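You operate a simulated robot arm through the tools that you are given. There is no shell and no other tool. Be economical: measure what you need, move in short steps, check, and stop when the job is done.

You run a simulated robot arm. Do the job below in one go: nothing can be reset, and whatever is moved stays where it is left.

## Task
Fill the small jug to 200 ml from the can, then water the big orange pot.
Fine: can and jug go back. Set down upright: watering can, small jug.
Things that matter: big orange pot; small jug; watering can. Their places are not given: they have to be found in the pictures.

It is judged by the outcome, as a careful person would: the job done as asked, and still so three seconds after it is handed in. It fails if anything else is knocked over, pushed out of place, dropped, spilled or broken.

## Robot
A 6-joint arm with a two-finger parallel gripper, fixed in place. Base frame: the origin is at the foot of the arm, x ahead of it, y to its left, z up. Units: mm, degrees, N and s.
With the tool pointing down near the work surface it reaches from about 360 to 820 mm from the base axis. Its first joint turns from -166.0 to 166.0 degrees. Payload 3.91 kg.
Tool frame: the origin (TCP) lies between the finger pads and is the grasp point; the fingertips stand 30 mm ahead of it; z points along the fingers, y is the line along which they close. The gripper opens to 110 mm. The fingers are 20 mm wide and 10 mm thick; the gripper's body (48 by 112 mm) begins 55 mm behind the TCP.
Orientation is told as [roll, pitch, yaw] about the base's x, y, z axes, in that order, counted from this pose: with the fingers straight down and closing along the base's y, the tool's x points along the base's -x, its y along +y and its z along -z.

## Interface
- The arm moves only by the tool send_rows. Its argument "deltas" is a list of rows, each an object of numbers (a shift or turn left out is 0, a gripper value left out holds the last): "hand": the gripper command, from -1 (fully open) to 1 (shut), values between in proportion; "dx", "dy", "dz": the shift along the tool's x, y, z in cm; "ax", "ay", "az": the turn, a rotation vector about the tool's x, y, z in rad. In form: [{"hand": .., "dx": .., "dy": .., "dz": .., "ax": .., "ay": .., "az": ..}, ...]. A call has 1 to 10 rows; each row shifts and turns the commanded pose from where the row before left it, along the tool's axes as they then stand. A row lasts 0.2 s, in which the tool goes at most 50 mm and 8.6 degrees; a call with a longer step from one row to the next is refused whole, and so is a gripper value outside its range. Where a pose cannot be reached the arm comes as near as it can. A force on the tool above 40 N (or 10 N above the force at the start of the call, whichever is more), or a blocked arm, ends the call early, and 0.2 s more pass. Each finger travels about 45 mm/s and halts on what it meets, pressing with about 34 N; the grip force reading is that of the motor and also rises with nothing between the fingers. The clock runs only during rows and for 0.2 s after the last one: add rows that do not move to give the fingers time. It gives the time, the measured TCP pose, the force on the tool (base axes), the opening and the grip force at its end, in the units of the frame above (readings bear some noise), with the torque about the TCP (base axes, N m) and any sound that the robot's microphone picked up.
- Cameras (640 x 400 px; columns grow to the right, rows downward): "scene" is fixed at [50.2, -499.6, 1617.2]; the picture's right is [0.60, -0.80, 0.00], its down [-0.41, -0.31, -0.86] and it looks along [0.69, 0.52, -0.51] (base axes); focal length 315 px, centre (320, 200). "wrist" rides on the gripper at [77, 7, -114] in the tool frame; the picture's right is [-0.09, 1.00, 0.00], its down [-0.80, -0.07, -0.59] and it looks along [-0.59, -0.05, 0.80] (tool axes); focal length 270 px, centre (320, 200).
- grab_frame(camera): a new picture of that camera. It takes no simulated time.
- move_column(by): slides the trunk up (or, below 0, down) by that many mm; the arm rides with it, the base frame stays. It gives what a move gives, with no picture.
- measure_at(camera, pixels): for up to 12 pixels [column, row] of the newest picture of that camera ("zoom" is the newest enlarged one), the place [x, y, z] in the base frame of the surface seen there, good to about 2 mm. It takes no simulated time.
- enlarge(camera, box): a new picture of the part [left, top, right, bottom] of that camera's present view, enlarged. It takes no simulated time.
- finish_job(): hands the job in; it is judged then, once.

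Work in short steps. Measure before you move; look again where a grasp or a placing could have gone wrong, and mend it. You have 80 turns and 54 pictures in all, those below and enlarged ones among them. Open the gripper and draw the arm clear of the work before you hand the job in, unless the task says otherwise; then end with one line.

The tools are called after "Request:" by a JSON object that holds its "name" and its "arguments". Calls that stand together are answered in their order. send_rows: Moves the arm, as the interface text tells. Its arguments: {"type":"object","properties":{"deltas":{"type":"array"}},"required":["deltas"]} The other tools are called the same way: move_column (by) slides the trunk up or down; grab_frame (camera) takes a picture; measure_at (camera, pixels) gives the place of the surface under pixels of a picture; enlarge (camera, box) takes an enlarged picture of a part of a camera's view; finish_job () hands the job in.

At the start:

```text
t: 0.0
tcp_pos: [416.3, -106.5, 1454.8]
orientation: [0.0, 0.0, 0.0]
contact_force: [-0.5, -0.9, -0.4]
wrist_torque: [0.01, 0.02, 0.0]
grip_width: 110.2
grip_force: 0.1
trunk travel left (down, up): [-575.0, 35.0]
```

scene: 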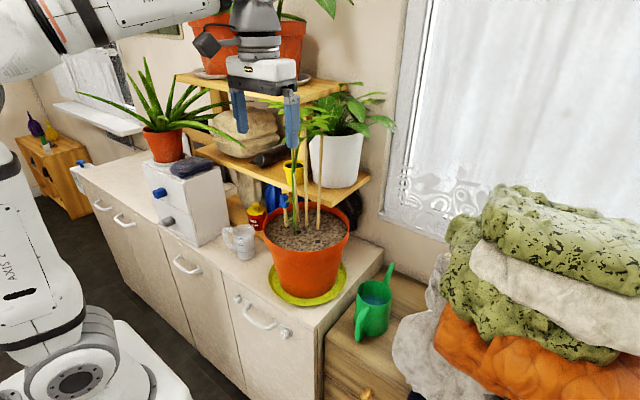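
wrist: 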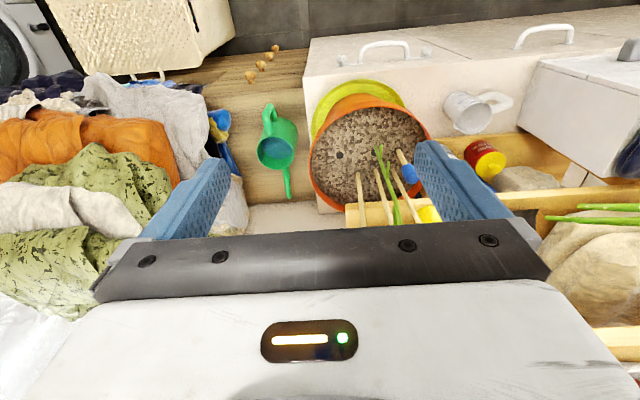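

The green watering can is near (373,308), the small jug near (240,240) and the big orange pot near (305,250) in the scene picture. I enlarge to see them in detail.

Request:
{"name": "enlarge", "arguments": {"camera": "scene", "box": [320, 250, 420, 350]}}

Request:
{"name": "enlarge", "arguments": {"camera": "scene", "box": [200, 200, 300, 280]}}

Request:
{"name": "measure_at", "arguments": {"camera": "scene", "pixels": [[373, 300], [362, 325], [389, 272], [363, 350], [240, 240], [228, 238], [300, 240], [275, 235], [345, 240], [310, 300], [255, 275], [350, 345]]}}

Request:
{"name": "measure_at", "arguments": {"camera": "wrist", "pixels": [[275, 152], [270, 107], [288, 190], [460, 112], [500, 102], [370, 150], [312, 160], [430, 150], [365, 100], [475, 128], [250, 180], [340, 155]]}}

```text
4.00 times, centred on (370, 300) of scene
```

zoom: 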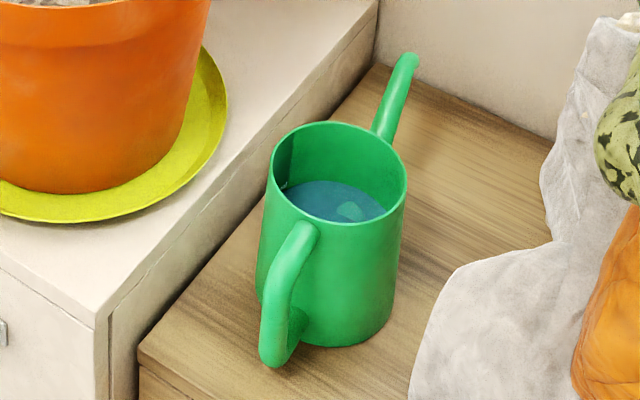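

```text
5.00 times, centred on (250, 240) of scene
```

zoom: 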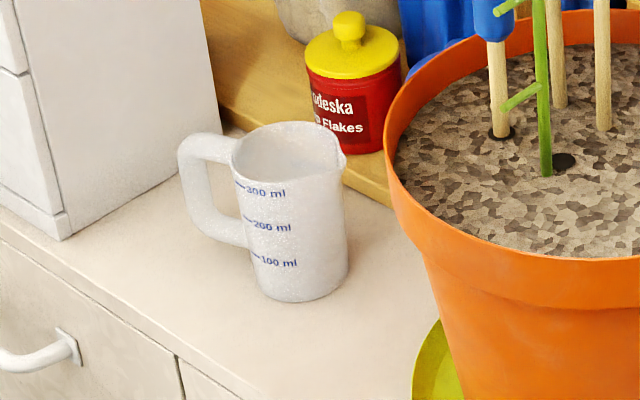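

```text
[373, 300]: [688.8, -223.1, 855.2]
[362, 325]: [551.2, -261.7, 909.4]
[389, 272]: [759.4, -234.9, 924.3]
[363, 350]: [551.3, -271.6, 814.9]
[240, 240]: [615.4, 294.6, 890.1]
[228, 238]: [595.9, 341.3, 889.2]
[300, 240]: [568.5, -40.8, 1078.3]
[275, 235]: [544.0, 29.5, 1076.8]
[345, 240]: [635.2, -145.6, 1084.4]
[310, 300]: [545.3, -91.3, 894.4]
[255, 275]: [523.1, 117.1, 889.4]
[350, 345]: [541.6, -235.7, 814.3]
```

```text
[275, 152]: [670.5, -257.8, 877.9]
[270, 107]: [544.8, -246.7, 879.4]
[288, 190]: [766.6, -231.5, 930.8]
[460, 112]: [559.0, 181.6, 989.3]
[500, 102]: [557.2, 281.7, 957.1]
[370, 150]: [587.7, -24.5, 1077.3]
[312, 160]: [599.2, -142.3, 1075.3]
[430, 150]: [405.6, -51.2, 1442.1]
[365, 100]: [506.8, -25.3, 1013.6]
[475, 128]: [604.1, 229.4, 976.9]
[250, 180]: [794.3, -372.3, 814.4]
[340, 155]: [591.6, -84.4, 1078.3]
```

Next I measure the jug in the newest zoom and the can's rim, handle and spout in the scene picture.

Request:
{"name": "measure_at", "arguments": {"camera": "zoom", "pixels": [[234, 160], [262, 182], [300, 186], [340, 166], [290, 125], [290, 160], [200, 140], [188, 175], [240, 240], [290, 240], [300, 298], [344, 158]]}}

Request:
{"name": "measure_at", "arguments": {"camera": "scene", "pixels": [[358.5, 295], [391, 296], [376, 305.5], [374, 281], [376, 299], [366, 308], [360, 318], [357, 338], [362, 335], [391.5, 265.5], [384, 282], [377, 335]]}}

Request:
{"name": "enlarge", "arguments": {"camera": "wrist", "box": [220, 80, 340, 200]}}

Request:
{"name": "enlarge", "arguments": {"camera": "wrist", "box": [430, 70, 540, 150]}}

```text
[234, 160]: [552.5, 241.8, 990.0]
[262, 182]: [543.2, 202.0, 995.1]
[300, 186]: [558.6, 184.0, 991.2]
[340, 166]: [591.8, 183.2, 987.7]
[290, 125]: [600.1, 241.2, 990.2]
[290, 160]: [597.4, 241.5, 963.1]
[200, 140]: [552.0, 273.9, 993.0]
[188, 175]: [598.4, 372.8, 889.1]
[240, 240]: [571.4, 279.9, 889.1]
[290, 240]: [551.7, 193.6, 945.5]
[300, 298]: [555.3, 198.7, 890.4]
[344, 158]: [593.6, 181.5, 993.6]
```

```text
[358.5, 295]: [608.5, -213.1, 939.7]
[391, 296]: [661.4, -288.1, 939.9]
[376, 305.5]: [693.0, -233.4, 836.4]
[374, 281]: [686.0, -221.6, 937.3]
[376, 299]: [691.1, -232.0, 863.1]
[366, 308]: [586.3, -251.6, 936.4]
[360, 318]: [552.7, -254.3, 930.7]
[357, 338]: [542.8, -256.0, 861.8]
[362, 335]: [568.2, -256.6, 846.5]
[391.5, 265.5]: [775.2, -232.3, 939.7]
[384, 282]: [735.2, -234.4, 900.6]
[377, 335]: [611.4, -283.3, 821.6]
```

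```text
3.33 times, centred on (280, 140) of wrist
```

zoom: 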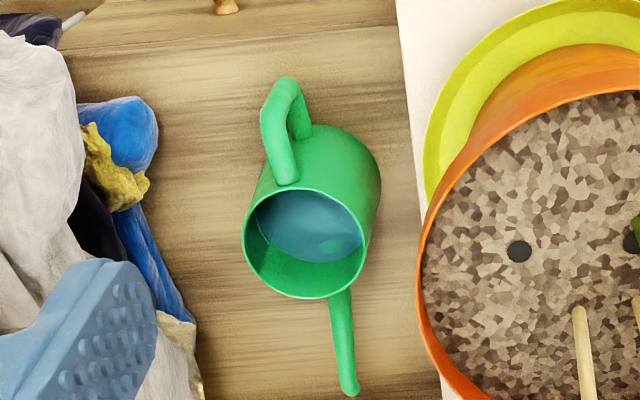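

```text
5.00 times, centred on (485, 110) of wrist
```

zoom: 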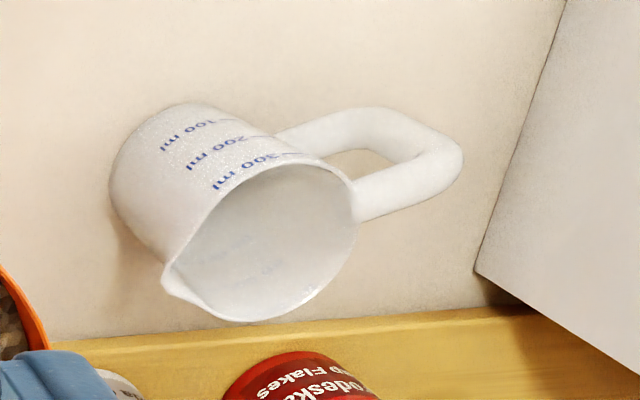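

Can body is ~92 mm wide around (644,-247), rim z≈940, spout tip (777,-232,940). Jug is ~72 mm wide around (575,213), rim z≈991. Now the obstacles: shelf, plant stakes, drawer box, pot rim and counter edge.

Request:
{"name": "measure_at", "arguments": {"camera": "scene", "pixels": [[330, 203], [365, 182], [300, 200], [262, 172], [200, 150], [283, 212], [319, 195], [304, 190], [296, 222], [176, 78], [270, 97], [345, 90]]}}

Request:
{"name": "measure_at", "arguments": {"camera": "scene", "pixels": [[195, 175], [228, 170], [190, 165], [160, 180], [256, 210], [247, 190], [310, 220], [306, 248], [349, 235], [263, 235], [380, 255], [322, 335]]}}

Request:
{"name": "measure_at", "arguments": {"camera": "wrist", "pixels": [[378, 150], [385, 175], [360, 178], [400, 155], [408, 172], [370, 90], [310, 180], [425, 135], [352, 205], [480, 150], [600, 110], [400, 190]]}}

Request:
{"name": "enlarge", "arguments": {"camera": "scene", "box": [220, 80, 400, 260]}}

```text
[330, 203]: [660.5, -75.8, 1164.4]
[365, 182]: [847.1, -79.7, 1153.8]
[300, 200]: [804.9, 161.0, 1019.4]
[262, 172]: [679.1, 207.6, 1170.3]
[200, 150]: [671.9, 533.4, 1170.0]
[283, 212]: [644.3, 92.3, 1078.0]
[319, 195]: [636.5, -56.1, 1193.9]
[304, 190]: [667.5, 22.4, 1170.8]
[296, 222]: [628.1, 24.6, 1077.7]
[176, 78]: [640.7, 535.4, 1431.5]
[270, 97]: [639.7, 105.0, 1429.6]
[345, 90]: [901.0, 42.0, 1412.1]
```

```text
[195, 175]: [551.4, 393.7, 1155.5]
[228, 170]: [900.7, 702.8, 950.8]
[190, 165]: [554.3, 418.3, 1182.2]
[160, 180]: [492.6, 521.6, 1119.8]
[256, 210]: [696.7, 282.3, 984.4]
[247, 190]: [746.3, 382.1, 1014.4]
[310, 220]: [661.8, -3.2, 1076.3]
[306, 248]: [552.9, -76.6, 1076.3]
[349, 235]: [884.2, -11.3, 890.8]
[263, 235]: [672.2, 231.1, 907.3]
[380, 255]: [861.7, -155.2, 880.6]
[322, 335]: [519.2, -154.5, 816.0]
```

```text
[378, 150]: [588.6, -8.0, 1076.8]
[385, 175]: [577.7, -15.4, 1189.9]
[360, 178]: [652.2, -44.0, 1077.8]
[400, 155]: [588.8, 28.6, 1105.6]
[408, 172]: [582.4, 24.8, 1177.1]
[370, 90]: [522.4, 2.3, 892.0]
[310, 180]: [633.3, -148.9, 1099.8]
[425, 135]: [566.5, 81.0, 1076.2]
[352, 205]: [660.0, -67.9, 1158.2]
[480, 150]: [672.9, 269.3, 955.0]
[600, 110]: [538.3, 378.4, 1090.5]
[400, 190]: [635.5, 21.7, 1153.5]
```

```text
2.22 times, centred on (310, 170) of scene
```

zoom: 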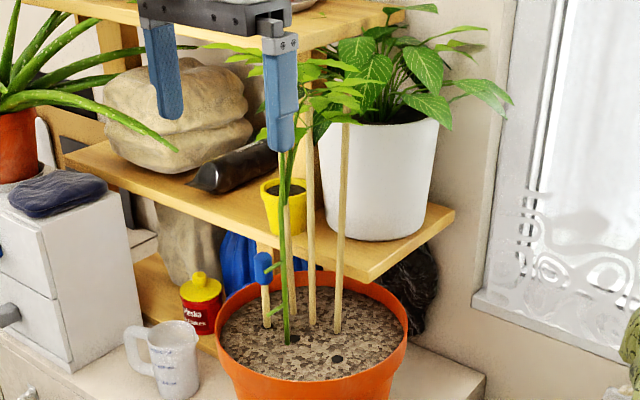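

Shelf 2 is at z≈1150–1170 with its front at x≈640–665, and the plant stakes stand at x≥577, so the work is free from the front. I lower the trunk with the arm at x≈416, in front of everything.

Request:
{"name": "move_column", "arguments": {"by": -390}}

```text
t: 3.8
tcp_pos: [415.7, -107.9, 1065.4]
orientation: [0.0, 0.0, 0.0]
contact_force: [0.4, 0.1, 0.6]
wrist_torque: [0.04, 0.01, 0.03]
grip_width: 110.0
grip_force: 0.1
trunk travel left (down, up): [-185.0, 425.0]
```

Trunk is down. Now I move to y=-247 and then partway to the can, and turn 6° to align with its spout–handle line.

Request:
{"name": "send_rows", "arguments": {"deltas": [{"hand": -1, "dy": -4.5}, {"dy": -4.5}, {"dy": -4.5}, {"dy": -0.4, "az": -0.105}, {"dx": -4}, {"dx": -4}, {"dx": -3}]}}

Request:
{"name": "grab_frame", "arguments": {"camera": "wrist"}}

```text
t: 5.3
tcp_pos: [525.0, -235.1, 1065.8]
orientation: [0.0, 0.1, 6.1]
contact_force: [0.0, -0.2, 0.0]
wrist_torque: [0.01, -0.02, 0.0]
grip_width: 109.9
grip_force: 0.0
trunk travel left (down, up): [-185.0, 425.0]
```

```text
46 pictures are left
```

wrist: 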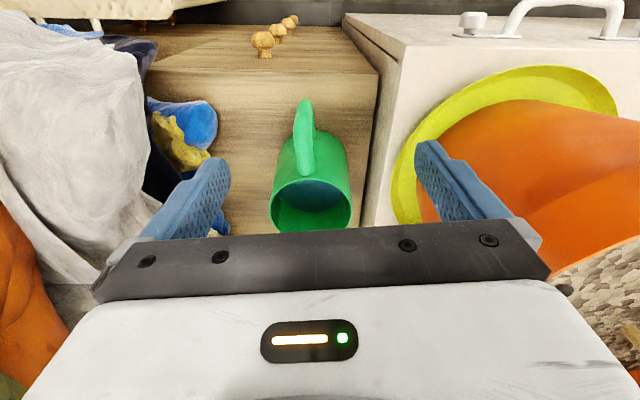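

The can appears at (310,190) between the fingers. I measure its rim, the handle and the neighbours.

Request:
{"name": "measure_at", "arguments": {"camera": "wrist", "pixels": [[272, 212], [350, 205], [276, 190], [346, 185], [310, 181], [304, 105], [305, 170], [275, 160], [345, 150], [370, 180], [212, 140], [415, 200]]}}

```text
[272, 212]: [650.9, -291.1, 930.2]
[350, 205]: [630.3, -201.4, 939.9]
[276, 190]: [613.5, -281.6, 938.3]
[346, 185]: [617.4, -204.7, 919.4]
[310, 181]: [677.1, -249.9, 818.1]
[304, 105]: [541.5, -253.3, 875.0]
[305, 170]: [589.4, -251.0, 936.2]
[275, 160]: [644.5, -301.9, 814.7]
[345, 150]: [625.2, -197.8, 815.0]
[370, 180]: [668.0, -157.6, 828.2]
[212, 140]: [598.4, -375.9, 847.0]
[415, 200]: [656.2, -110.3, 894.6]
```

Can rim centre ≈ (643,-246), radius ≈46. I go over it and down to about 30 mm below the rim.

Request:
{"name": "send_rows", "arguments": {"deltas": [{"dx": -4, "dy": -0.8}, {"dx": -4, "dy": -0.8}, {"dx": -3.6, "dy": -0.73}, {"dz": 3}, {"dz": 3}, {"dz": 2}, {}]}}

Request:
{"name": "grab_frame", "arguments": {"camera": "wrist"}}

Request:
{"name": "grab_frame", "arguments": {"camera": "scene"}}

```text
t: 6.8
tcp_pos: [617.1, -237.6, 963.8]
orientation: [-0.7, -1.0, 6.0]
contact_force: [-0.7, -0.2, -0.3]
wrist_torque: [0.01, 0.07, 0.0]
grip_width: 110.0
grip_force: 0.2
out of reach, approached as far as the arm can: row 2, 3
trunk travel left (down, up): [-185.0, 425.0]
stopped in row 6: the force on the tool passed its limit at 54 N (the readings are from after the stop); the commanded pose is now the measured one
```

```text
45 pictures are left
```

wrist: 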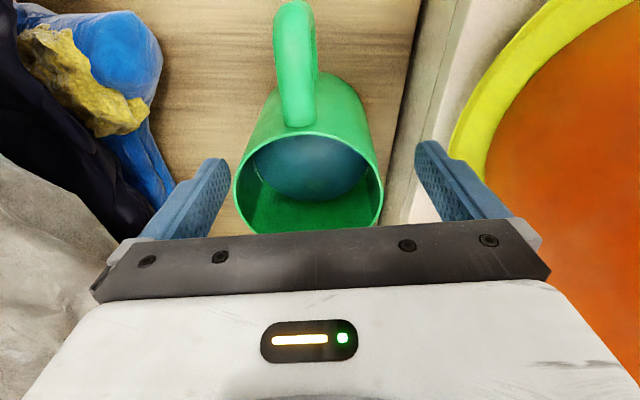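

```text
44 pictures are left
```

scene: 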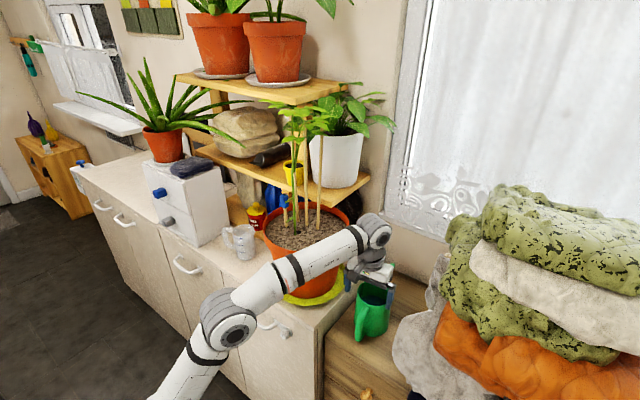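

The force stop looks like the forearm (about (330,260)) touching the pot's rim, as the trunk is low. I back straight up with small rows, then look at the pot.

Request:
{"name": "send_rows", "arguments": {"deltas": [{"dz": -2}, {"dz": -3}, {"dz": -3}, {}]}}

Request:
{"name": "enlarge", "arguments": {"camera": "scene", "box": [220, 180, 420, 340]}}

```text
t: 7.8
tcp_pos: [612.5, -233.7, 1042.1]
orientation: [-0.9, -1.2, 6.0]
contact_force: [-0.9, -0.4, -0.6]
wrist_torque: [0.0, 0.01, -0.04]
grip_width: 110.0
grip_force: 0.0
out of reach, approached as far as the arm can: row 3
trunk travel left (down, up): [-185.0, 425.0]
```

```text
2.50 times, centred on (320, 260) of scene
```

zoom: 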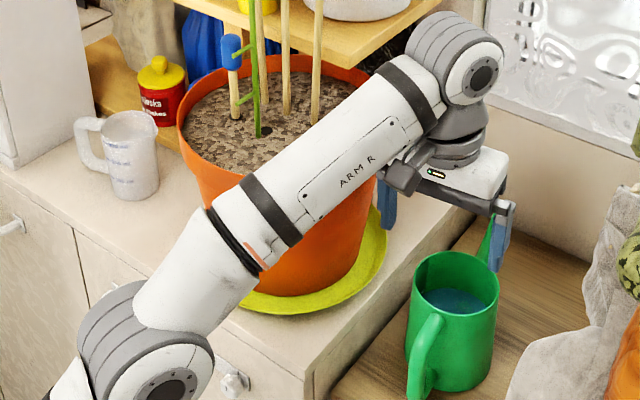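

The pot seems in place. The arm lacks reach because the trunk is too low; I retract towards the robot and then raise the trunk so the forearm slopes down from above.

Request:
{"name": "send_rows", "arguments": {"deltas": [{"dx": 4}, {"dx": 4}, {"dx": 4}, {"dx": 4}, {"dx": 4}]}}

Request:
{"name": "move_column", "arguments": {"by": 230}}

Request:
{"name": "grab_frame", "arguments": {"camera": "scene"}}

```text
t: 8.9
tcp_pos: [412.0, -256.8, 1039.1]
orientation: [-0.8, -1.1, 6.0]
contact_force: [1.1, -0.2, -0.1]
wrist_torque: [-0.03, 0.02, 0.02]
grip_width: 109.8
grip_force: 0.1
trunk travel left (down, up): [-185.0, 425.0]
```

```text
t: 11.4
tcp_pos: [413.4, -255.9, 1269.8]
orientation: [-0.7, -1.2, 6.0]
contact_force: [-0.2, -0.5, -0.3]
wrist_torque: [0.01, 0.0, 0.0]
grip_width: 110.1
grip_force: 0.1
trunk travel left (down, up): [-415.0, 195.0]
```

```text
42 pictures are left
```

scene: 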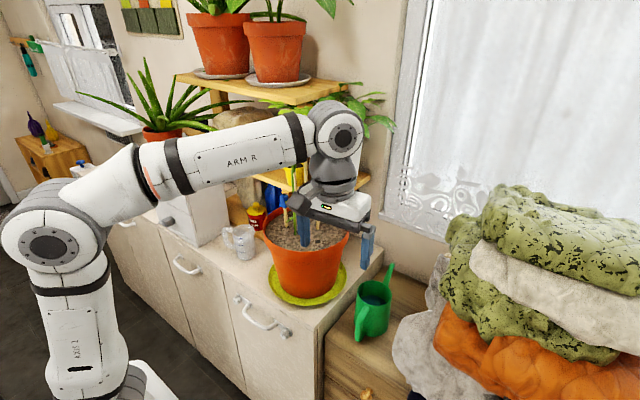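

I measure elbow, wrist and upper-arm points to judge the arm's geometry over the pot, and the pot's rim.

Request:
{"name": "measure_at", "arguments": {"camera": "scene", "pixels": [[48, 247], [342, 135], [80, 350], [338, 180], [350, 232], [306, 252], [281, 249], [330, 250]]}}

```text
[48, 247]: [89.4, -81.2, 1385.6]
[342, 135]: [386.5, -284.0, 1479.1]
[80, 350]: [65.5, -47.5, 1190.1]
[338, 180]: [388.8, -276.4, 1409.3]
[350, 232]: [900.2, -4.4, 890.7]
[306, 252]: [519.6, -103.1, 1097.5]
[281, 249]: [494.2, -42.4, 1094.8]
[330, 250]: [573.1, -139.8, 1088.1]
```

Pot rim circle ≈ centre (616,-27), R 125, top z≈1100. I raise the trunk fully so the forearm comes down well above the pot, then lower the tool in front of the can.

Request:
{"name": "move_column", "arguments": {"by": 185}}

Request:
{"name": "send_rows", "arguments": {"deltas": [{"dz": 5, "ay": 0.02, "ax": 0.012}, {"dz": 5}, {"dz": 5}, {"dz": 5}, {"dz": 5}, {"dz": 5}, {"dz": 5}, {"dz": 4}]}}

```text
t: 13.4
tcp_pos: [414.1, -255.2, 1454.6]
orientation: [-0.8, -1.1, 5.9]
contact_force: [-0.7, 0.2, 0.0]
wrist_torque: [-0.02, -0.05, -0.01]
grip_width: 110.2
grip_force: 0.0
trunk travel left (down, up): [-600.0, 10.0]
```

```text
t: 15.2
tcp_pos: [414.0, -267.6, 1065.7]
orientation: [-1.6, 0.1, 6.0]
contact_force: [-0.6, -0.5, -0.3]
wrist_torque: [-0.02, -0.01, -0.03]
grip_width: 110.1
grip_force: 0.0
trunk travel left (down, up): [-600.0, 10.0]
```

Now forward to the can at z≈1065, correcting the small roll.

Request:
{"name": "send_rows", "arguments": {"deltas": [{"ax": -0.028}, {"dx": -4}, {"dx": -4}, {"dx": -4}, {"dx": -4}, {"dx": -4}, {"dx": -3, "dy": -0.2}, {}]}}

Request:
{"name": "grab_frame", "arguments": {"camera": "wrist"}}

Request:
{"name": "grab_frame", "arguments": {"camera": "scene"}}

```text
t: 17.0
tcp_pos: [643.4, -241.9, 1064.7]
orientation: [0.1, -0.1, 6.0]
contact_force: [-0.5, 0.2, 0.1]
wrist_torque: [-0.03, 0.0, -0.02]
grip_width: 110.1
grip_force: 0.1
trunk travel left (down, up): [-600.0, 10.0]
```

```text
41 pictures are left
```

wrist: 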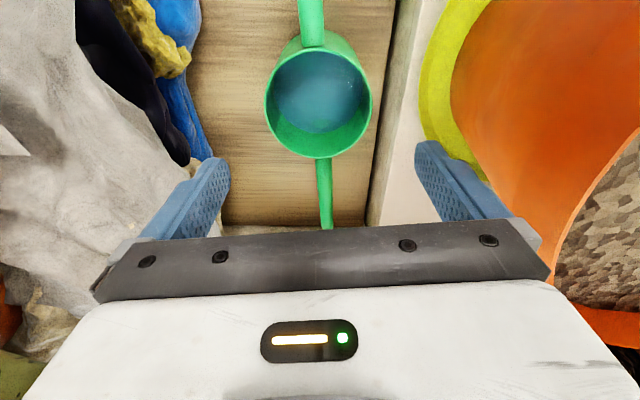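

```text
40 pictures are left
```

scene: 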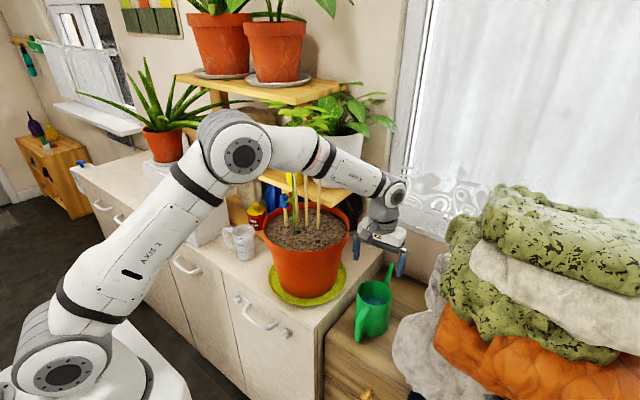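

I measure the can rim from above, and the forearm's distance to the plant stakes.

Request:
{"name": "measure_at", "arguments": {"camera": "wrist", "pixels": [[266, 95], [370, 95], [318, 48], [318, 156], [327, 225], [310, 20], [318, 110]]}}

Request:
{"name": "measure_at", "arguments": {"camera": "scene", "pixels": [[320, 158], [350, 172], [395, 192], [310, 168], [240, 152], [318, 190]]}}

Request:
{"name": "enlarge", "arguments": {"camera": "scene", "box": [240, 80, 440, 240]}}

```text
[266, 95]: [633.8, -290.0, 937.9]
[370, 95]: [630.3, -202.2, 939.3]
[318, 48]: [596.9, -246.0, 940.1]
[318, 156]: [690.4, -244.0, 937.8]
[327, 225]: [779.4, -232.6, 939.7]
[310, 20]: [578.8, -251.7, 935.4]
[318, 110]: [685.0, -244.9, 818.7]
```

```text
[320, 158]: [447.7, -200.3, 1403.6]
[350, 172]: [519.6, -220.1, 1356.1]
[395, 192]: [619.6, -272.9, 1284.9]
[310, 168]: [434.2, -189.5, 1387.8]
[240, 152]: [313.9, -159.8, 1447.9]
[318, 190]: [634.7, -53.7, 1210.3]
```

```text
2.50 times, centred on (340, 160) of scene
```

zoom: 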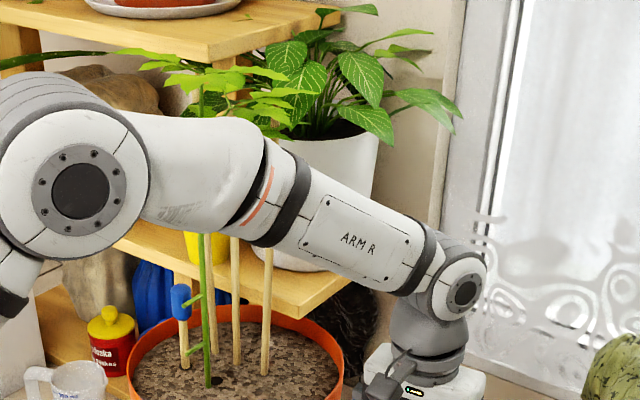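

Forearm is clear. Rim centre (643.6,-246). I shift 4 mm and descend to z≈912.

Request:
{"name": "send_rows", "arguments": {"deltas": [{"dy": -0.41, "dx": 0.04}, {"dz": 4}, {"dz": 4}, {"dz": 4}, {"dz": 2}, {"dz": 1.3}, {}]}}

Request:
{"name": "grab_frame", "arguments": {"camera": "wrist"}}

```text
t: 18.6
tcp_pos: [644.6, -246.8, 911.5]
orientation: [0.1, 0.0, 6.0]
contact_force: [0.5, 0.5, -0.4]
wrist_torque: [-0.05, -0.02, 0.01]
grip_width: 109.9
grip_force: 0.1
trunk travel left (down, up): [-600.0, 10.0]
```

```text
38 pictures are left
```

wrist: 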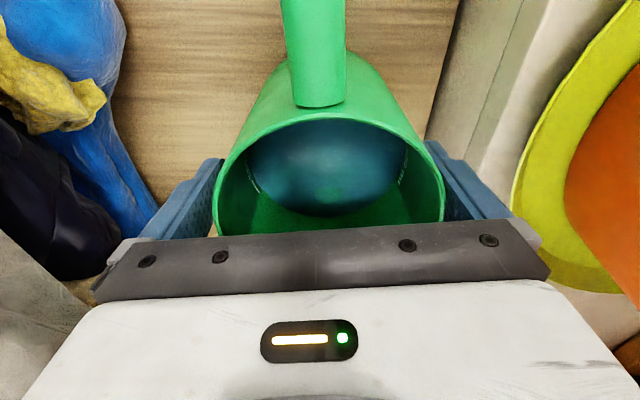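

The can rim is centred between the fingers. I close the gripper on the body.

Request:
{"name": "send_rows", "arguments": {"deltas": [{"hand": -0.6}, {"hand": -0.3}, {"hand": 0}, {"hand": 0}, {}]}}

```text
t: 19.8
tcp_pos: [645.1, -248.2, 911.9]
orientation: [0.1, 0.1, 6.0]
contact_force: [-0.5, 1.7, 0.5]
wrist_torque: [0.01, 0.06, -0.01]
grip_width: 93.9
grip_force: 33.7
trunk travel left (down, up): [-600.0, 10.0]
```

Grip at 93.9 mm, 34 N. I lift gently and check.

Request:
{"name": "send_rows", "arguments": {"deltas": [{"dz": -0.5}, {"dz": -1}, {"dz": -1.5}, {"dz": -1.5}, {"dz": -0.5}, {}]}}

Request:
{"name": "grab_frame", "arguments": {"camera": "scene"}}

```text
t: 21.2
tcp_pos: [646.3, -248.9, 961.5]
orientation: [0.1, 0.2, 6.0]
contact_force: [0.5, -0.3, -5.9]
wrist_torque: [0.01, 0.01, 0.0]
grip_width: 91.7
grip_force: 34.3
trunk travel left (down, up): [-600.0, 10.0]
```

```text
37 pictures are left
```

scene: 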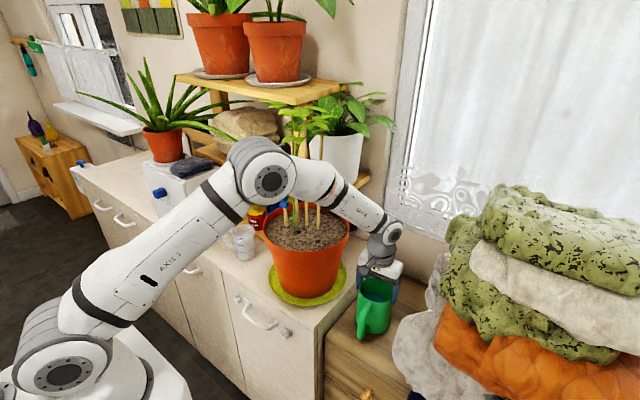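

Weight 5.9 N, held well. I retract towards the robot along y≈-250, then rise.

Request:
{"name": "send_rows", "arguments": {"deltas": [{"dx": 1}, {"dx": 2}, {"dx": 3, "dy": 0.4}, {"dx": 3, "dy": 0.4}, {"dx": 3, "dy": 0.4}, {"dx": 3, "dy": 0.4}, {"dx": 3, "dy": 0.4}, {"dx": 2, "dy": 0.3}, {"dx": 1}, {}]}}

Request:
{"name": "send_rows", "arguments": {"deltas": [{"dx": 1, "dz": -1}, {"dx": 1, "dz": -2}, {"dz": -3}, {"dz": -4}, {"dz": -4}, {"dz": -4}, {"dz": -4}, {"dz": -2}, {"dz": -1}, {}]}}

```text
t: 23.4
tcp_pos: [434.3, -245.6, 961.7]
orientation: [0.1, 0.1, 5.9]
contact_force: [-0.2, -0.7, -5.4]
wrist_torque: [0.0, 0.0, -0.04]
grip_width: 91.4
grip_force: 33.6
trunk travel left (down, up): [-600.0, 10.0]
```

```text
t: 25.6
tcp_pos: [413.3, -249.4, 1211.9]
orientation: [0.0, 0.1, 6.0]
contact_force: [-0.5, 0.1, -6.6]
wrist_torque: [0.01, -0.03, 0.0]
grip_width: 91.8
grip_force: 34.4
trunk travel left (down, up): [-600.0, 10.0]
```

Now across in front of the pot at z≈1212 (can bottom ≈1114, above the rim).

Request:
{"name": "send_rows", "arguments": {"deltas": [{"dx": 1, "dy": 1}, {"dx": 0.3, "dy": 2.5}, {"dx": -0.4, "dy": 4}, {"dx": -0.4, "dy": 4}, {"dx": -0.4, "dy": 4}, {"dx": -0.4, "dy": 4}, {"dx": -0.4, "dy": 4}, {"dx": -0.4, "dy": 4}, {"dx": -0.3, "dy": 2.5}, {"dy": 1}]}}

Request:
{"name": "send_rows", "arguments": {"deltas": [{"dy": 1}, {"dx": -0.2, "dy": 2.5}, {"dx": -0.2, "dy": 2.5}, {"dy": 1.5}, {"dy": 0.5}, {"az": -0.05}, {"az": -0.1}, {"az": -0.12}, {"az": -0.1}, {"az": -0.05}]}}

Request:
{"name": "grab_frame", "arguments": {"camera": "scene"}}

```text
t: 27.8
tcp_pos: [395.9, 61.8, 1211.4]
orientation: [0.1, 0.0, 6.0]
contact_force: [-0.7, 0.2, -7.2]
wrist_torque: [0.0, -0.02, 0.01]
grip_width: 91.7
grip_force: 34.4
trunk travel left (down, up): [-600.0, 10.0]
```

```text
t: 30.0
tcp_pos: [390.9, 141.1, 1211.8]
orientation: [0.1, 0.0, 30.0]
contact_force: [0.2, -0.8, -5.7]
wrist_torque: [-0.03, 0.0, 0.02]
grip_width: 91.6
grip_force: 33.7
trunk travel left (down, up): [-600.0, 10.0]
```

```text
36 pictures are left
```

scene: 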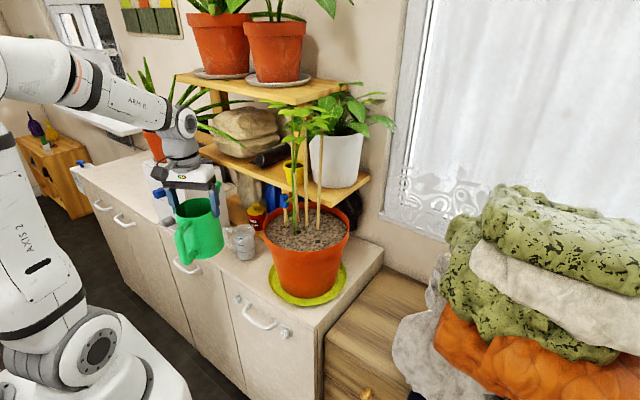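

Jug rim centre ≈ (576,215), R 35.5. I bring the can so its tip comes over the near part of the jug, still high.

Request:
{"name": "send_rows", "arguments": {"deltas": [{"dx": -0.8, "dy": -0.4}, {"dx": -1.5, "dy": -0.8, "dz": 1}, {"dx": -1.5, "dy": -0.8, "dz": 2}, {"dx": -1.3, "dy": -0.7, "dz": 2}, {"dx": -0.5, "dy": -0.2, "dz": 2}, {"dz": 1}, {}]}}

Request:
{"name": "enlarge", "arguments": {"camera": "scene", "box": [170, 180, 290, 280]}}

Request:
{"name": "grab_frame", "arguments": {"camera": "wrist"}}

```text
t: 31.6
tcp_pos: [454.3, 142.8, 1132.4]
orientation: [0.1, 0.0, 30.0]
contact_force: [-0.6, 0.3, -6.0]
wrist_torque: [0.0, 0.05, -0.03]
grip_width: 91.5
grip_force: 34.0
trunk travel left (down, up): [-600.0, 10.0]
```

```text
4.00 times, centred on (230, 230) of scene
```

zoom: 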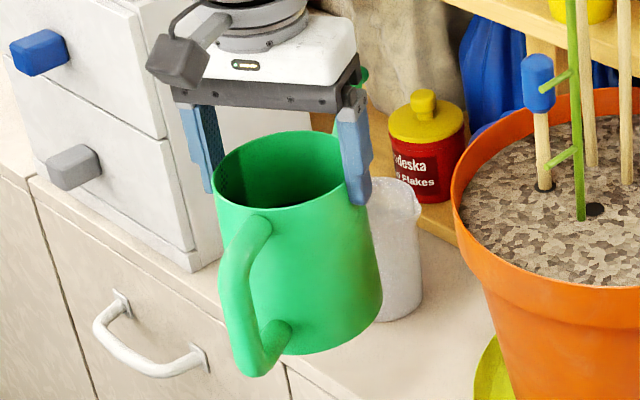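

```text
34 pictures are left
```

wrist: 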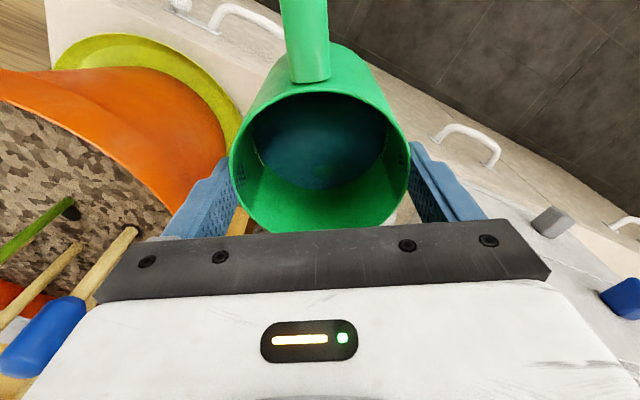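

From here the can hides the jug from the scene camera. I turn the spout to point straight along +x and move to y=215 so the jug's marks stay visible while pouring.

Request:
{"name": "send_rows", "arguments": {"deltas": [{"az": 0.05}, {"az": 0.1}, {"az": 0.12}, {"az": 0.13}, {"az": 0.1}, {"az": 0.023, "dy": 1, "dx": 0.6}, {"dy": 2, "dx": 0.7}, {"dy": 2.4, "dx": 0.5}, {"dy": 1.3}, {"dy": 0.5}]}}

Request:
{"name": "enlarge", "arguments": {"camera": "scene", "box": [170, 170, 290, 270]}}

```text
t: 33.8
tcp_pos: [435.5, 215.4, 1133.0]
orientation: [0.1, 0.2, 0.1]
contact_force: [-1.2, -0.1, -5.7]
wrist_torque: [0.02, 0.0, 0.01]
grip_width: 91.7
grip_force: 33.5
trunk travel left (down, up): [-600.0, 10.0]
```

```text
4.00 times, centred on (230, 220) of scene
```

zoom: 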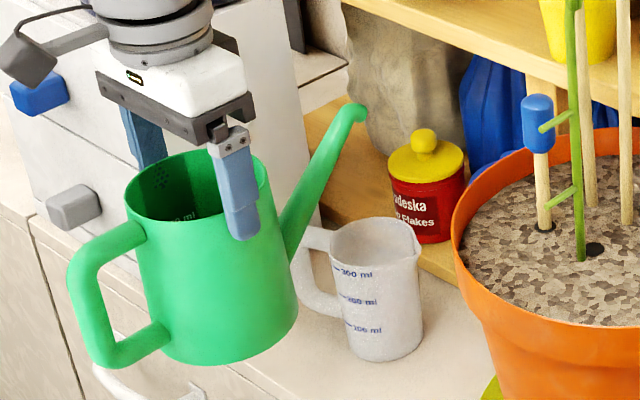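

Good view of the jug marks. I lower by 75 mm and tilt to about 20° (below the expected start of flow at ~24°).

Request:
{"name": "send_rows", "arguments": {"deltas": [{"dz": 1}, {"dz": 2.5}, {"dz": 2.5}, {"dz": 1.5}, {"ay": 0.05}, {"ay": 0.08}, {"ay": 0.09}, {"ay": 0.08}, {"ay": 0.05}, {}]}}

Request:
{"name": "enlarge", "arguments": {"camera": "scene", "box": [170, 170, 290, 270]}}

Request:
{"name": "measure_at", "arguments": {"camera": "zoom", "pixels": [[365, 180], [300, 200], [375, 240], [345, 250]]}}

```text
t: 36.0
tcp_pos: [434.9, 215.9, 1056.5]
orientation: [0.0, 20.1, 0.1]
contact_force: [-2.2, 1.0, 0.7]
wrist_torque: [0.16, -0.63, 0.24]
grip_width: 92.0
grip_force: 33.6
trunk travel left (down, up): [-600.0, 10.0]
```

```text
4.00 times, centred on (230, 220) of scene
```

zoom: 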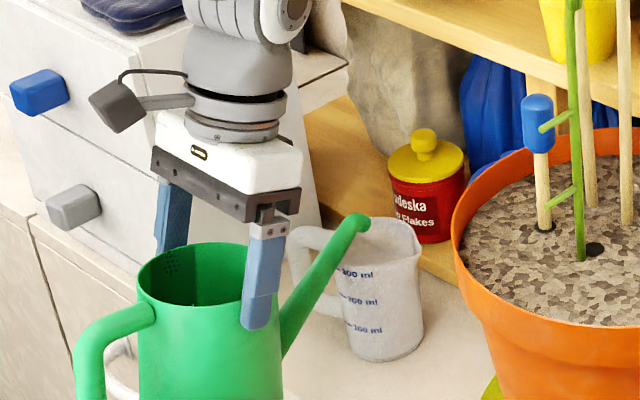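

```text
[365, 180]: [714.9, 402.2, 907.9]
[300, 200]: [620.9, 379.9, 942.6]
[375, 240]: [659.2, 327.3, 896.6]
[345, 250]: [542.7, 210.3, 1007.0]
```

Force readings (weight now carried, torque -0.63) show the spout is resting on the jug's near rim. I raise straight up 45 mm at once.

Request:
{"name": "send_rows", "arguments": {"deltas": [{"dx": 0.35, "dz": -0.95}, {"dx": 0.7, "dz": -1.9}, {"dx": 0.5, "dz": -1.4}, {}]}}

Request:
{"name": "enlarge", "arguments": {"camera": "scene", "box": [170, 170, 290, 270]}}

Request:
{"name": "measure_at", "arguments": {"camera": "zoom", "pixels": [[350, 180], [320, 230], [358, 330], [345, 300], [380, 365], [330, 250], [365, 280], [410, 262], [128, 190], [265, 195], [150, 240], [355, 160]]}}

```text
t: 37.0
tcp_pos: [437.5, 215.0, 1102.1]
orientation: [0.1, 20.1, 0.2]
contact_force: [0.2, 0.2, -5.4]
wrist_torque: [-0.01, -0.15, -0.01]
grip_width: 91.7
grip_force: 34.3
trunk travel left (down, up): [-600.0, 10.0]
```

```text
4.00 times, centred on (230, 220) of scene
```

zoom: 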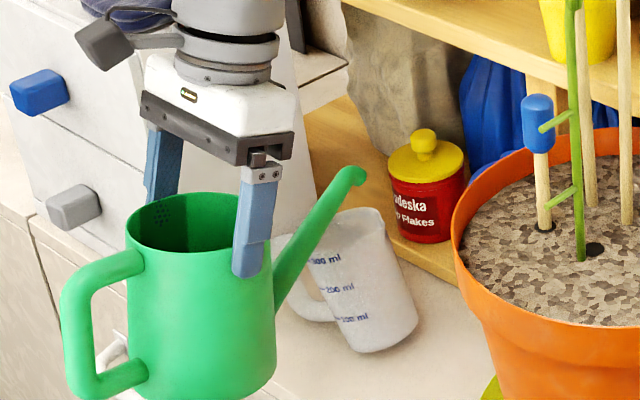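

```text
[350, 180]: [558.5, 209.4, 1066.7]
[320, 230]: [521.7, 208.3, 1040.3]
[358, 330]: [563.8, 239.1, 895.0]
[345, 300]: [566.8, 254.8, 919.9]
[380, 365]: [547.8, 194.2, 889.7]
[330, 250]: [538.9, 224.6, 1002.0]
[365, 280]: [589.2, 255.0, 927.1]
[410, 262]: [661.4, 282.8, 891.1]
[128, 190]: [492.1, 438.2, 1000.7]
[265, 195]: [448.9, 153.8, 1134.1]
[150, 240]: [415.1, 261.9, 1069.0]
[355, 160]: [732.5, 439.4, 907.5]
```

The jug appears tilted in the picture, perhaps still rocking. I hold still for a moment and look again.

Request:
{"name": "send_rows", "arguments": {"deltas": [{}, {}]}}

Request:
{"name": "enlarge", "arguments": {"camera": "scene", "box": [170, 170, 290, 270]}}

```text
t: 37.6
tcp_pos: [437.2, 214.5, 1103.0]
orientation: [0.1, 20.1, 0.1]
contact_force: [0.4, -0.2, -5.7]
wrist_torque: [0.0, -0.1, -0.01]
grip_width: 92.0
grip_force: 33.8
trunk travel left (down, up): [-600.0, 10.0]
```

```text
4.00 times, centred on (230, 220) of scene
```

zoom: 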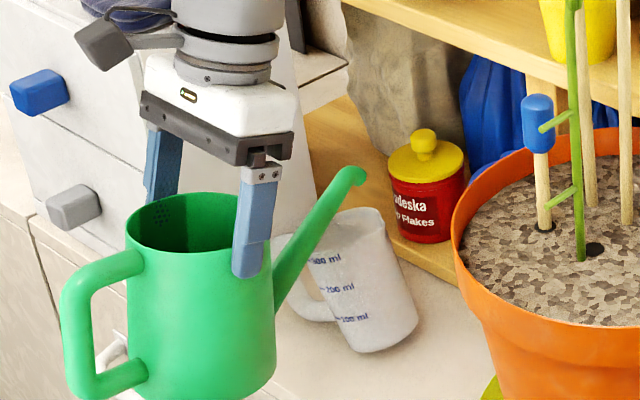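

The jug stands leaning on its handle; the spout pressed it over. It's stable. The can may also have slipped within the pads; I measure its rim and spout tip to get its true tilt.

Request:
{"name": "measure_at", "arguments": {"camera": "zoom", "pixels": [[128, 225], [150, 244], [185, 251], [220, 247], [232, 242], [160, 203], [200, 194], [235, 196], [355, 174], [362, 172], [128, 380], [335, 200]]}}

Request:
{"name": "grab_frame", "arguments": {"camera": "wrist"}}

```text
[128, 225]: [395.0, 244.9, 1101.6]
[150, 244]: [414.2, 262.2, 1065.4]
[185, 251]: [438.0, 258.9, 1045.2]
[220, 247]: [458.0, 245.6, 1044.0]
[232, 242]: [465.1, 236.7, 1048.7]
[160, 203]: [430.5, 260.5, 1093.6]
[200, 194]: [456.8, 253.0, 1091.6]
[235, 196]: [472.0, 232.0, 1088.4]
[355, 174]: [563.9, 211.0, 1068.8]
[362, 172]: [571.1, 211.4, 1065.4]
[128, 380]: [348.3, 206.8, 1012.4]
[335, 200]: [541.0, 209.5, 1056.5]
```

```text
29 pictures are left
```

wrist: 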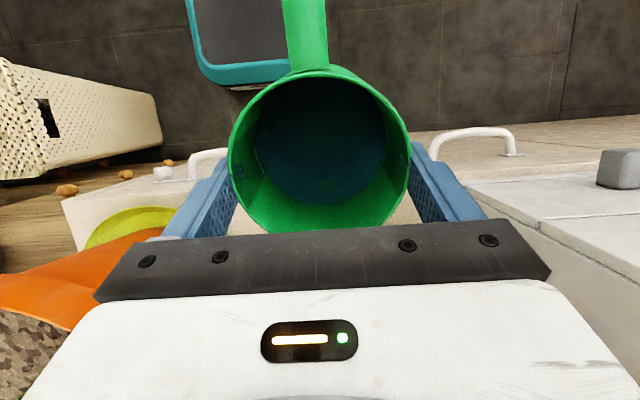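

The wrist view shows the can's rim sits ~30 mm lower in the fingers than at the grasp (slipped during lifting), which is why the spout reached the jug. I'll return the can to its place, regrasp it properly, and right the jug. First up and level the can (gripper pitch ≈7°).

Request:
{"name": "send_rows", "arguments": {"deltas": [{"dx": 0.3, "dz": -1}, {"dx": 0.8, "dz": -2.2, "ay": -0.04}, {"dx": 0.9, "dz": -2.8, "ay": -0.06}, {"dx": 0.7, "dz": -2.8, "ay": -0.06}, {"dx": 0.6, "dz": -2.8, "ay": -0.05}, {"dx": 0.8, "dz": -2, "ay": -0.017}, {"dx": 1, "dz": -0.6}, {"dx": 0.7}, {}]}}

Request:
{"name": "enlarge", "arguments": {"camera": "scene", "box": [140, 150, 300, 270]}}

```text
t: 39.6
tcp_pos: [414.8, 215.1, 1250.2]
orientation: [0.2, 7.1, 0.2]
contact_force: [0.0, -0.4, -5.2]
wrist_torque: [0.0, -0.01, -0.02]
grip_width: 91.7
grip_force: 33.9
trunk travel left (down, up): [-600.0, 10.0]
```

```text
3.33 times, centred on (220, 210) of scene
```

zoom: 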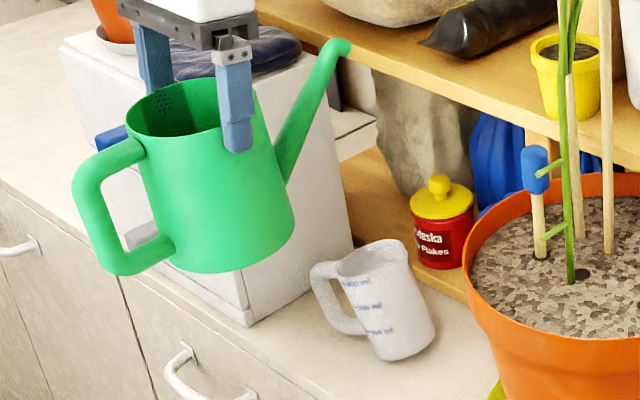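

I check the can's levelness and the jug's leaning pose from this view.

Request:
{"name": "measure_at", "arguments": {"camera": "zoom", "pixels": [[126, 118], [140, 135], [175, 140], [252, 105], [345, 44], [330, 60], [345, 262], [375, 243], [402, 250], [370, 288], [320, 275], [390, 358]]}}

```text
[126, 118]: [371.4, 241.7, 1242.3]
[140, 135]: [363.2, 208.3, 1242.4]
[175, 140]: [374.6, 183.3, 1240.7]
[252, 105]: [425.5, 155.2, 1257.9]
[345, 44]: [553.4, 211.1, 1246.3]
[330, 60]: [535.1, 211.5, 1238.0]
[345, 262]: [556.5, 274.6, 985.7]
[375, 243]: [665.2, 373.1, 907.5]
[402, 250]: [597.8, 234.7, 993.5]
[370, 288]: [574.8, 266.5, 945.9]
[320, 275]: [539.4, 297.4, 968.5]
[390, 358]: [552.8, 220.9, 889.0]
```

The can is level (rim z≈1242, tip ≈1246). I carry it back across in front of the pot, gently.

Request:
{"name": "send_rows", "arguments": {"deltas": [{"dx": 0.7, "dy": -0.8}, {"dx": 0.8, "dy": -2}, {"dx": 0.5, "dy": -3.5}, {"dy": -4}, {"dy": -4}, {"dy": -4}, {"dy": -4}, {"dy": -4}, {"dy": -4}, {"dy": -3.5}]}}

Request:
{"name": "send_rows", "arguments": {"deltas": [{"dy": -3.5}, {"dy": -3.5}, {"dy": -3}, {"dy": -2}, {"dy": -0.8, "az": -0.04}, {"az": -0.065}, {"dz": 1, "dx": -0.12}, {"dz": 2.5, "dx": -0.3}, {"dz": 3.5, "dx": -0.43}, {"dz": 3.5, "dx": -0.43}]}}

Request:
{"name": "send_rows", "arguments": {"deltas": [{"dz": 3.5, "dx": -0.43}, {"dz": 3.5, "dx": -0.43}, {"dz": 3.5, "dx": -0.43}, {"dz": 2, "dx": -0.25}, {"dz": 1}, {}]}}

```text
t: 41.8
tcp_pos: [392.9, -122.4, 1254.5]
orientation: [0.1, 7.2, 0.1]
contact_force: [1.0, -0.7, -6.1]
wrist_torque: [0.03, -0.03, -0.02]
grip_width: 91.3
grip_force: 34.2
trunk travel left (down, up): [-600.0, 10.0]
```

```text
t: 44.0
tcp_pos: [394.4, -249.9, 1148.1]
orientation: [0.9, 7.1, 6.2]
contact_force: [-0.1, 0.0, -5.5]
wrist_torque: [0.01, -0.01, 0.0]
grip_width: 91.8
grip_force: 34.0
trunk travel left (down, up): [-600.0, 10.0]
```

```text
t: 45.4
tcp_pos: [393.9, -245.5, 1011.7]
orientation: [0.9, 7.1, 6.1]
contact_force: [0.5, 0.0, -6.0]
wrist_torque: [0.03, -0.04, 0.01]
grip_width: 92.0
grip_force: 34.0
trunk travel left (down, up): [-600.0, 10.0]
```

Now forward to the can's original spot at z≈1011.

Request:
{"name": "send_rows", "arguments": {"deltas": [{"dx": -1, "dy": -0.11, "dz": -0.12}, {"dx": -2.5, "dy": -0.28, "dz": -0.31}, {"dx": -3.5, "dy": -0.39, "dz": -0.43}, {"dx": -3.6, "dy": -0.4, "dz": -0.44}, {"dx": -3.6, "dy": -0.4, "dz": -0.44}, {"dx": -3.6, "dy": -0.4, "dz": -0.44}, {"dx": -3.5, "dy": -0.4, "dz": -0.43}, {"dx": -2.3, "dy": -0.26, "dz": -0.28}, {"dx": -1.06, "dy": -0.12, "dz": -0.13}, {}]}}

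Request:
{"name": "send_rows", "arguments": {"deltas": [{"dx": -0.12, "dz": 1}, {"dx": -0.24, "dz": 2}, {"dx": -0.18, "dz": 1.5}, {"dx": -0.06, "dz": 0.5}, {}]}}

Request:
{"name": "enlarge", "arguments": {"camera": "scene", "box": [320, 230, 440, 350]}}

```text
t: 47.6
tcp_pos: [644.6, -247.6, 1012.1]
orientation: [0.9, 7.1, 6.0]
contact_force: [-0.3, 0.0, -5.6]
wrist_torque: [-0.01, -0.02, 0.01]
grip_width: 91.6
grip_force: 34.1
trunk travel left (down, up): [-600.0, 10.0]
```

```text
t: 48.8
tcp_pos: [643.8, -248.6, 960.4]
orientation: [0.9, 7.0, 6.2]
contact_force: [-0.1, -0.6, -6.2]
wrist_torque: [0.01, -0.04, 0.01]
grip_width: 91.6
grip_force: 34.6
trunk travel left (down, up): [-600.0, 10.0]
```

```text
3.33 times, centred on (380, 290) of scene
```

zoom: 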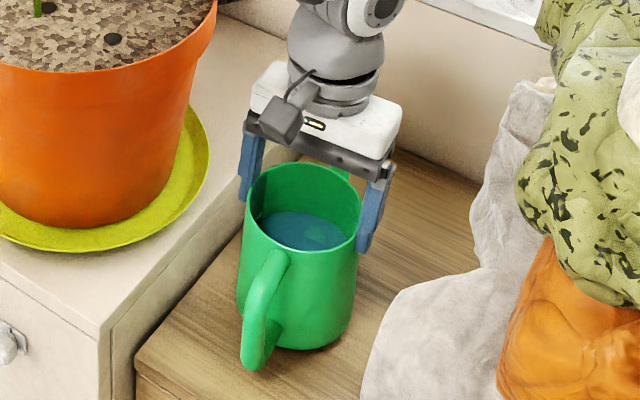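

No contact yet; I lower in small steps until the weight transfers.

Request:
{"name": "send_rows", "arguments": {"deltas": [{"dx": -0.06, "dz": 0.5}, {"dx": -0.04, "dz": 0.3}, {}]}}

Request:
{"name": "send_rows", "arguments": {"deltas": [{"dx": -0.024, "dz": 0.2}, {"dx": -0.012, "dz": 0.1}, {}]}}

Request:
{"name": "send_rows", "arguments": {"deltas": [{"dx": -0.024, "dz": 0.2}, {}]}}

```text
t: 49.6
tcp_pos: [643.9, -247.7, 952.6]
orientation: [1.0, 7.1, 6.0]
contact_force: [0.2, -0.3, -6.5]
wrist_torque: [0.01, 0.0, 0.0]
grip_width: 91.7
grip_force: 34.2
trunk travel left (down, up): [-600.0, 10.0]
```

```text
t: 50.4
tcp_pos: [644.0, -248.3, 949.2]
orientation: [0.9, 7.1, 6.1]
contact_force: [-1.2, 0.3, -5.8]
wrist_torque: [0.01, -0.03, -0.01]
grip_width: 91.6
grip_force: 33.5
trunk travel left (down, up): [-600.0, 10.0]
```

```text
t: 51.0
tcp_pos: [643.9, -249.4, 950.5]
orientation: [0.9, 7.0, 6.1]
contact_force: [-0.1, -0.8, 3.1]
wrist_torque: [-0.23, 0.47, 0.04]
grip_width: 91.8
grip_force: 34.2
trunk travel left (down, up): [-600.0, 10.0]
```

Contact made (force now +3 N). I open the fingers and look.

Request:
{"name": "send_rows", "arguments": {"deltas": [{"hand": -0.7}, {"hand": -1}, {}, {}]}}

Request:
{"name": "grab_frame", "arguments": {"camera": "wrist"}}

```text
t: 52.0
tcp_pos: [642.6, -248.0, 949.2]
orientation: [0.9, 7.0, 6.1]
contact_force: [-0.2, -0.3, 0.7]
wrist_torque: [0.01, -0.03, -0.03]
grip_width: 109.9
grip_force: 0.1
trunk travel left (down, up): [-600.0, 10.0]
```

```text
26 pictures are left
```

wrist: 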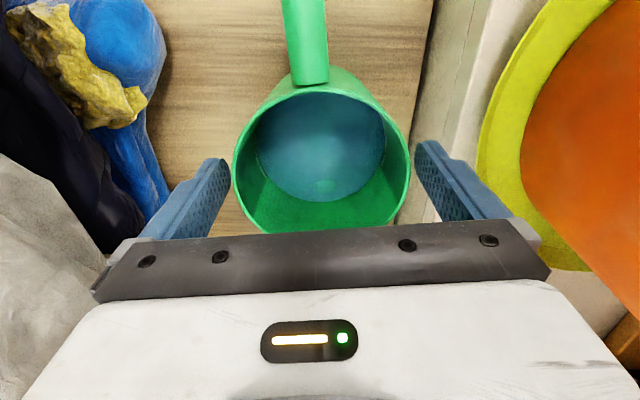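

The can stands on its spot, level. I go up, straighten the tool, and retract.

Request:
{"name": "send_rows", "arguments": {"deltas": [{"dz": -2, "dx": 0.24}, {"dz": -4, "dx": 0.5}, {"dz": -4, "dx": 0.5}, {"ay": -0.122, "ax": -0.016, "dz": -3}, {"dx": 4.5}, {"dx": 4.5}, {"dx": 4.5}, {"dx": 4.5}, {"dx": 3.5}, {"dz": -4.5}]}}

Request:
{"name": "send_rows", "arguments": {"deltas": [{"dz": -4.5}, {"dy": 4.8}, {"dy": 4.8}, {"dy": 4.8}, {"dy": 4.8}, {"dy": 4.8}, {"dy": 4.8}, {"dy": 4.8}, {"dy": 4.8}, {"dy": 4.8}]}}

Request:
{"name": "grab_frame", "arguments": {"camera": "wrist"}}

```text
t: 54.2
tcp_pos: [431.4, -271.9, 1124.1]
orientation: [1.8, 0.1, 6.0]
contact_force: [-0.2, 0.2, -0.1]
wrist_torque: [-0.03, 0.02, -0.03]
grip_width: 109.8
grip_force: 0.0
trunk travel left (down, up): [-600.0, 10.0]
```

```text
t: 56.4
tcp_pos: [388.9, 155.2, 1181.3]
orientation: [1.7, 0.0, 5.9]
contact_force: [-0.4, -0.2, -0.4]
wrist_torque: [-0.03, -0.02, -0.01]
grip_width: 109.6
grip_force: 0.0
trunk travel left (down, up): [-600.0, 10.0]
```

```text
25 pictures are left
```

wrist: 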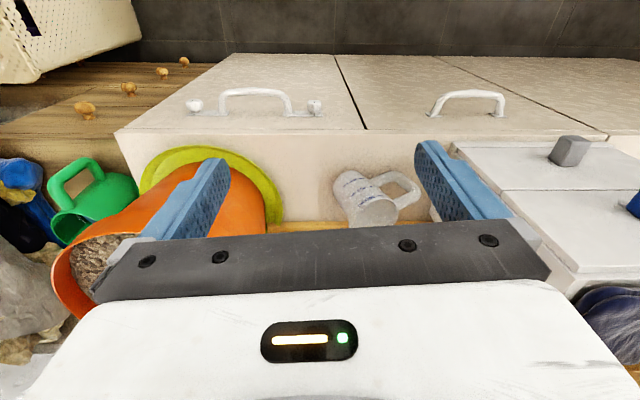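

The jug is at (370,197) in the wrist view. I enlarge and measure it.

Request:
{"name": "enlarge", "arguments": {"camera": "wrist", "box": [310, 150, 430, 235]}}

Request:
{"name": "enlarge", "arguments": {"camera": "scene", "box": [205, 210, 285, 270]}}

Request:
{"name": "measure_at", "arguments": {"camera": "zoom", "pixels": [[200, 180], [215, 130], [260, 100], [330, 100], [375, 110], [230, 230], [300, 220], [350, 200], [290, 320], [340, 330], [160, 200], [150, 150]]}}

```text
4.71 times, centred on (370, 192) of wrist
```

zoom: 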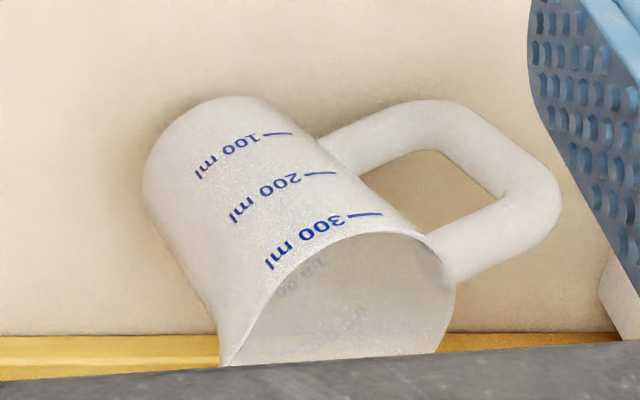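

```text
6.67 times, centred on (245, 240) of scene
```

zoom: 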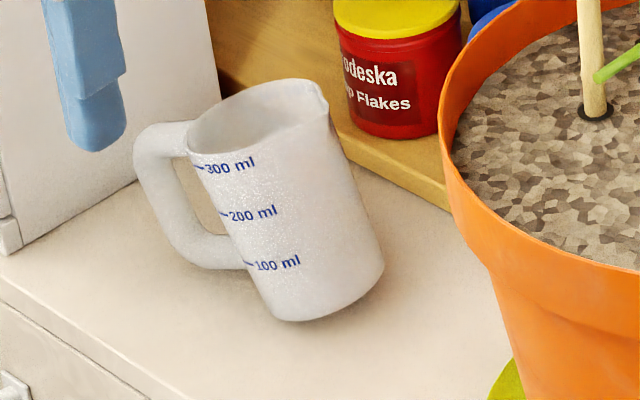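

```text
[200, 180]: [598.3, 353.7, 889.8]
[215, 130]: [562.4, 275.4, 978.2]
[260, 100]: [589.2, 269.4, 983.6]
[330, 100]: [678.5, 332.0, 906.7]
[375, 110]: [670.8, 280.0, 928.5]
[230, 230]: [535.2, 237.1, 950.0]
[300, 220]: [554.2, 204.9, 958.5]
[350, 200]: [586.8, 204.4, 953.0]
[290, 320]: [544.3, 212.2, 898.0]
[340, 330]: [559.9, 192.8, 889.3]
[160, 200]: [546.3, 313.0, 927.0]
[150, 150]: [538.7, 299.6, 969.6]
```

More exact rim, lip, base and handle points of the jug from the same zoom.

Request:
{"name": "measure_at", "arguments": {"camera": "zoom", "pixels": [[187, 148], [200, 157], [235, 155], [280, 142], [326, 112], [316, 86], [260, 84], [225, 100], [383, 265], [350, 305], [300, 319], [240, 266]]}}

```text
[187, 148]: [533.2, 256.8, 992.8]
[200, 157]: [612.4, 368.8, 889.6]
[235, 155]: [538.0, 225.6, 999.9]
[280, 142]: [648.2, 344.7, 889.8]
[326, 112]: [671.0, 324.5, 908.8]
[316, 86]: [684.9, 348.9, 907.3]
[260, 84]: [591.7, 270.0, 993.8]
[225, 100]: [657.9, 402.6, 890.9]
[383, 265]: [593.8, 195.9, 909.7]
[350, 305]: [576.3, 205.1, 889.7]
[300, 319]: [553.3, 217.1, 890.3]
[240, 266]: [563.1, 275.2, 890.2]
```

The jug leans ~20° toward its handle (az≈110°), rim centre ≈(565,243,997). I turn the tool to yaw -70° so the fingers close across the handle plane.

Request:
{"name": "send_rows", "arguments": {"deltas": [{"ax": 0.03, "az": 0.1}, {"az": 0.147}, {"az": 0.147}, {"az": 0.147}, {"az": 0.147}, {"az": 0.147}, {"az": 0.147}, {"az": 0.147}, {"az": 0.147}, {"az": 0.05}]}}

```text
t: 58.6
tcp_pos: [388.9, 155.7, 1182.9]
orientation: [-0.2, 0.2, -70.1]
contact_force: [0.1, 0.2, 0.1]
wrist_torque: [0.01, 0.01, 0.02]
grip_width: 109.7
grip_force: 0.1
trunk travel left (down, up): [-600.0, 10.0]
```

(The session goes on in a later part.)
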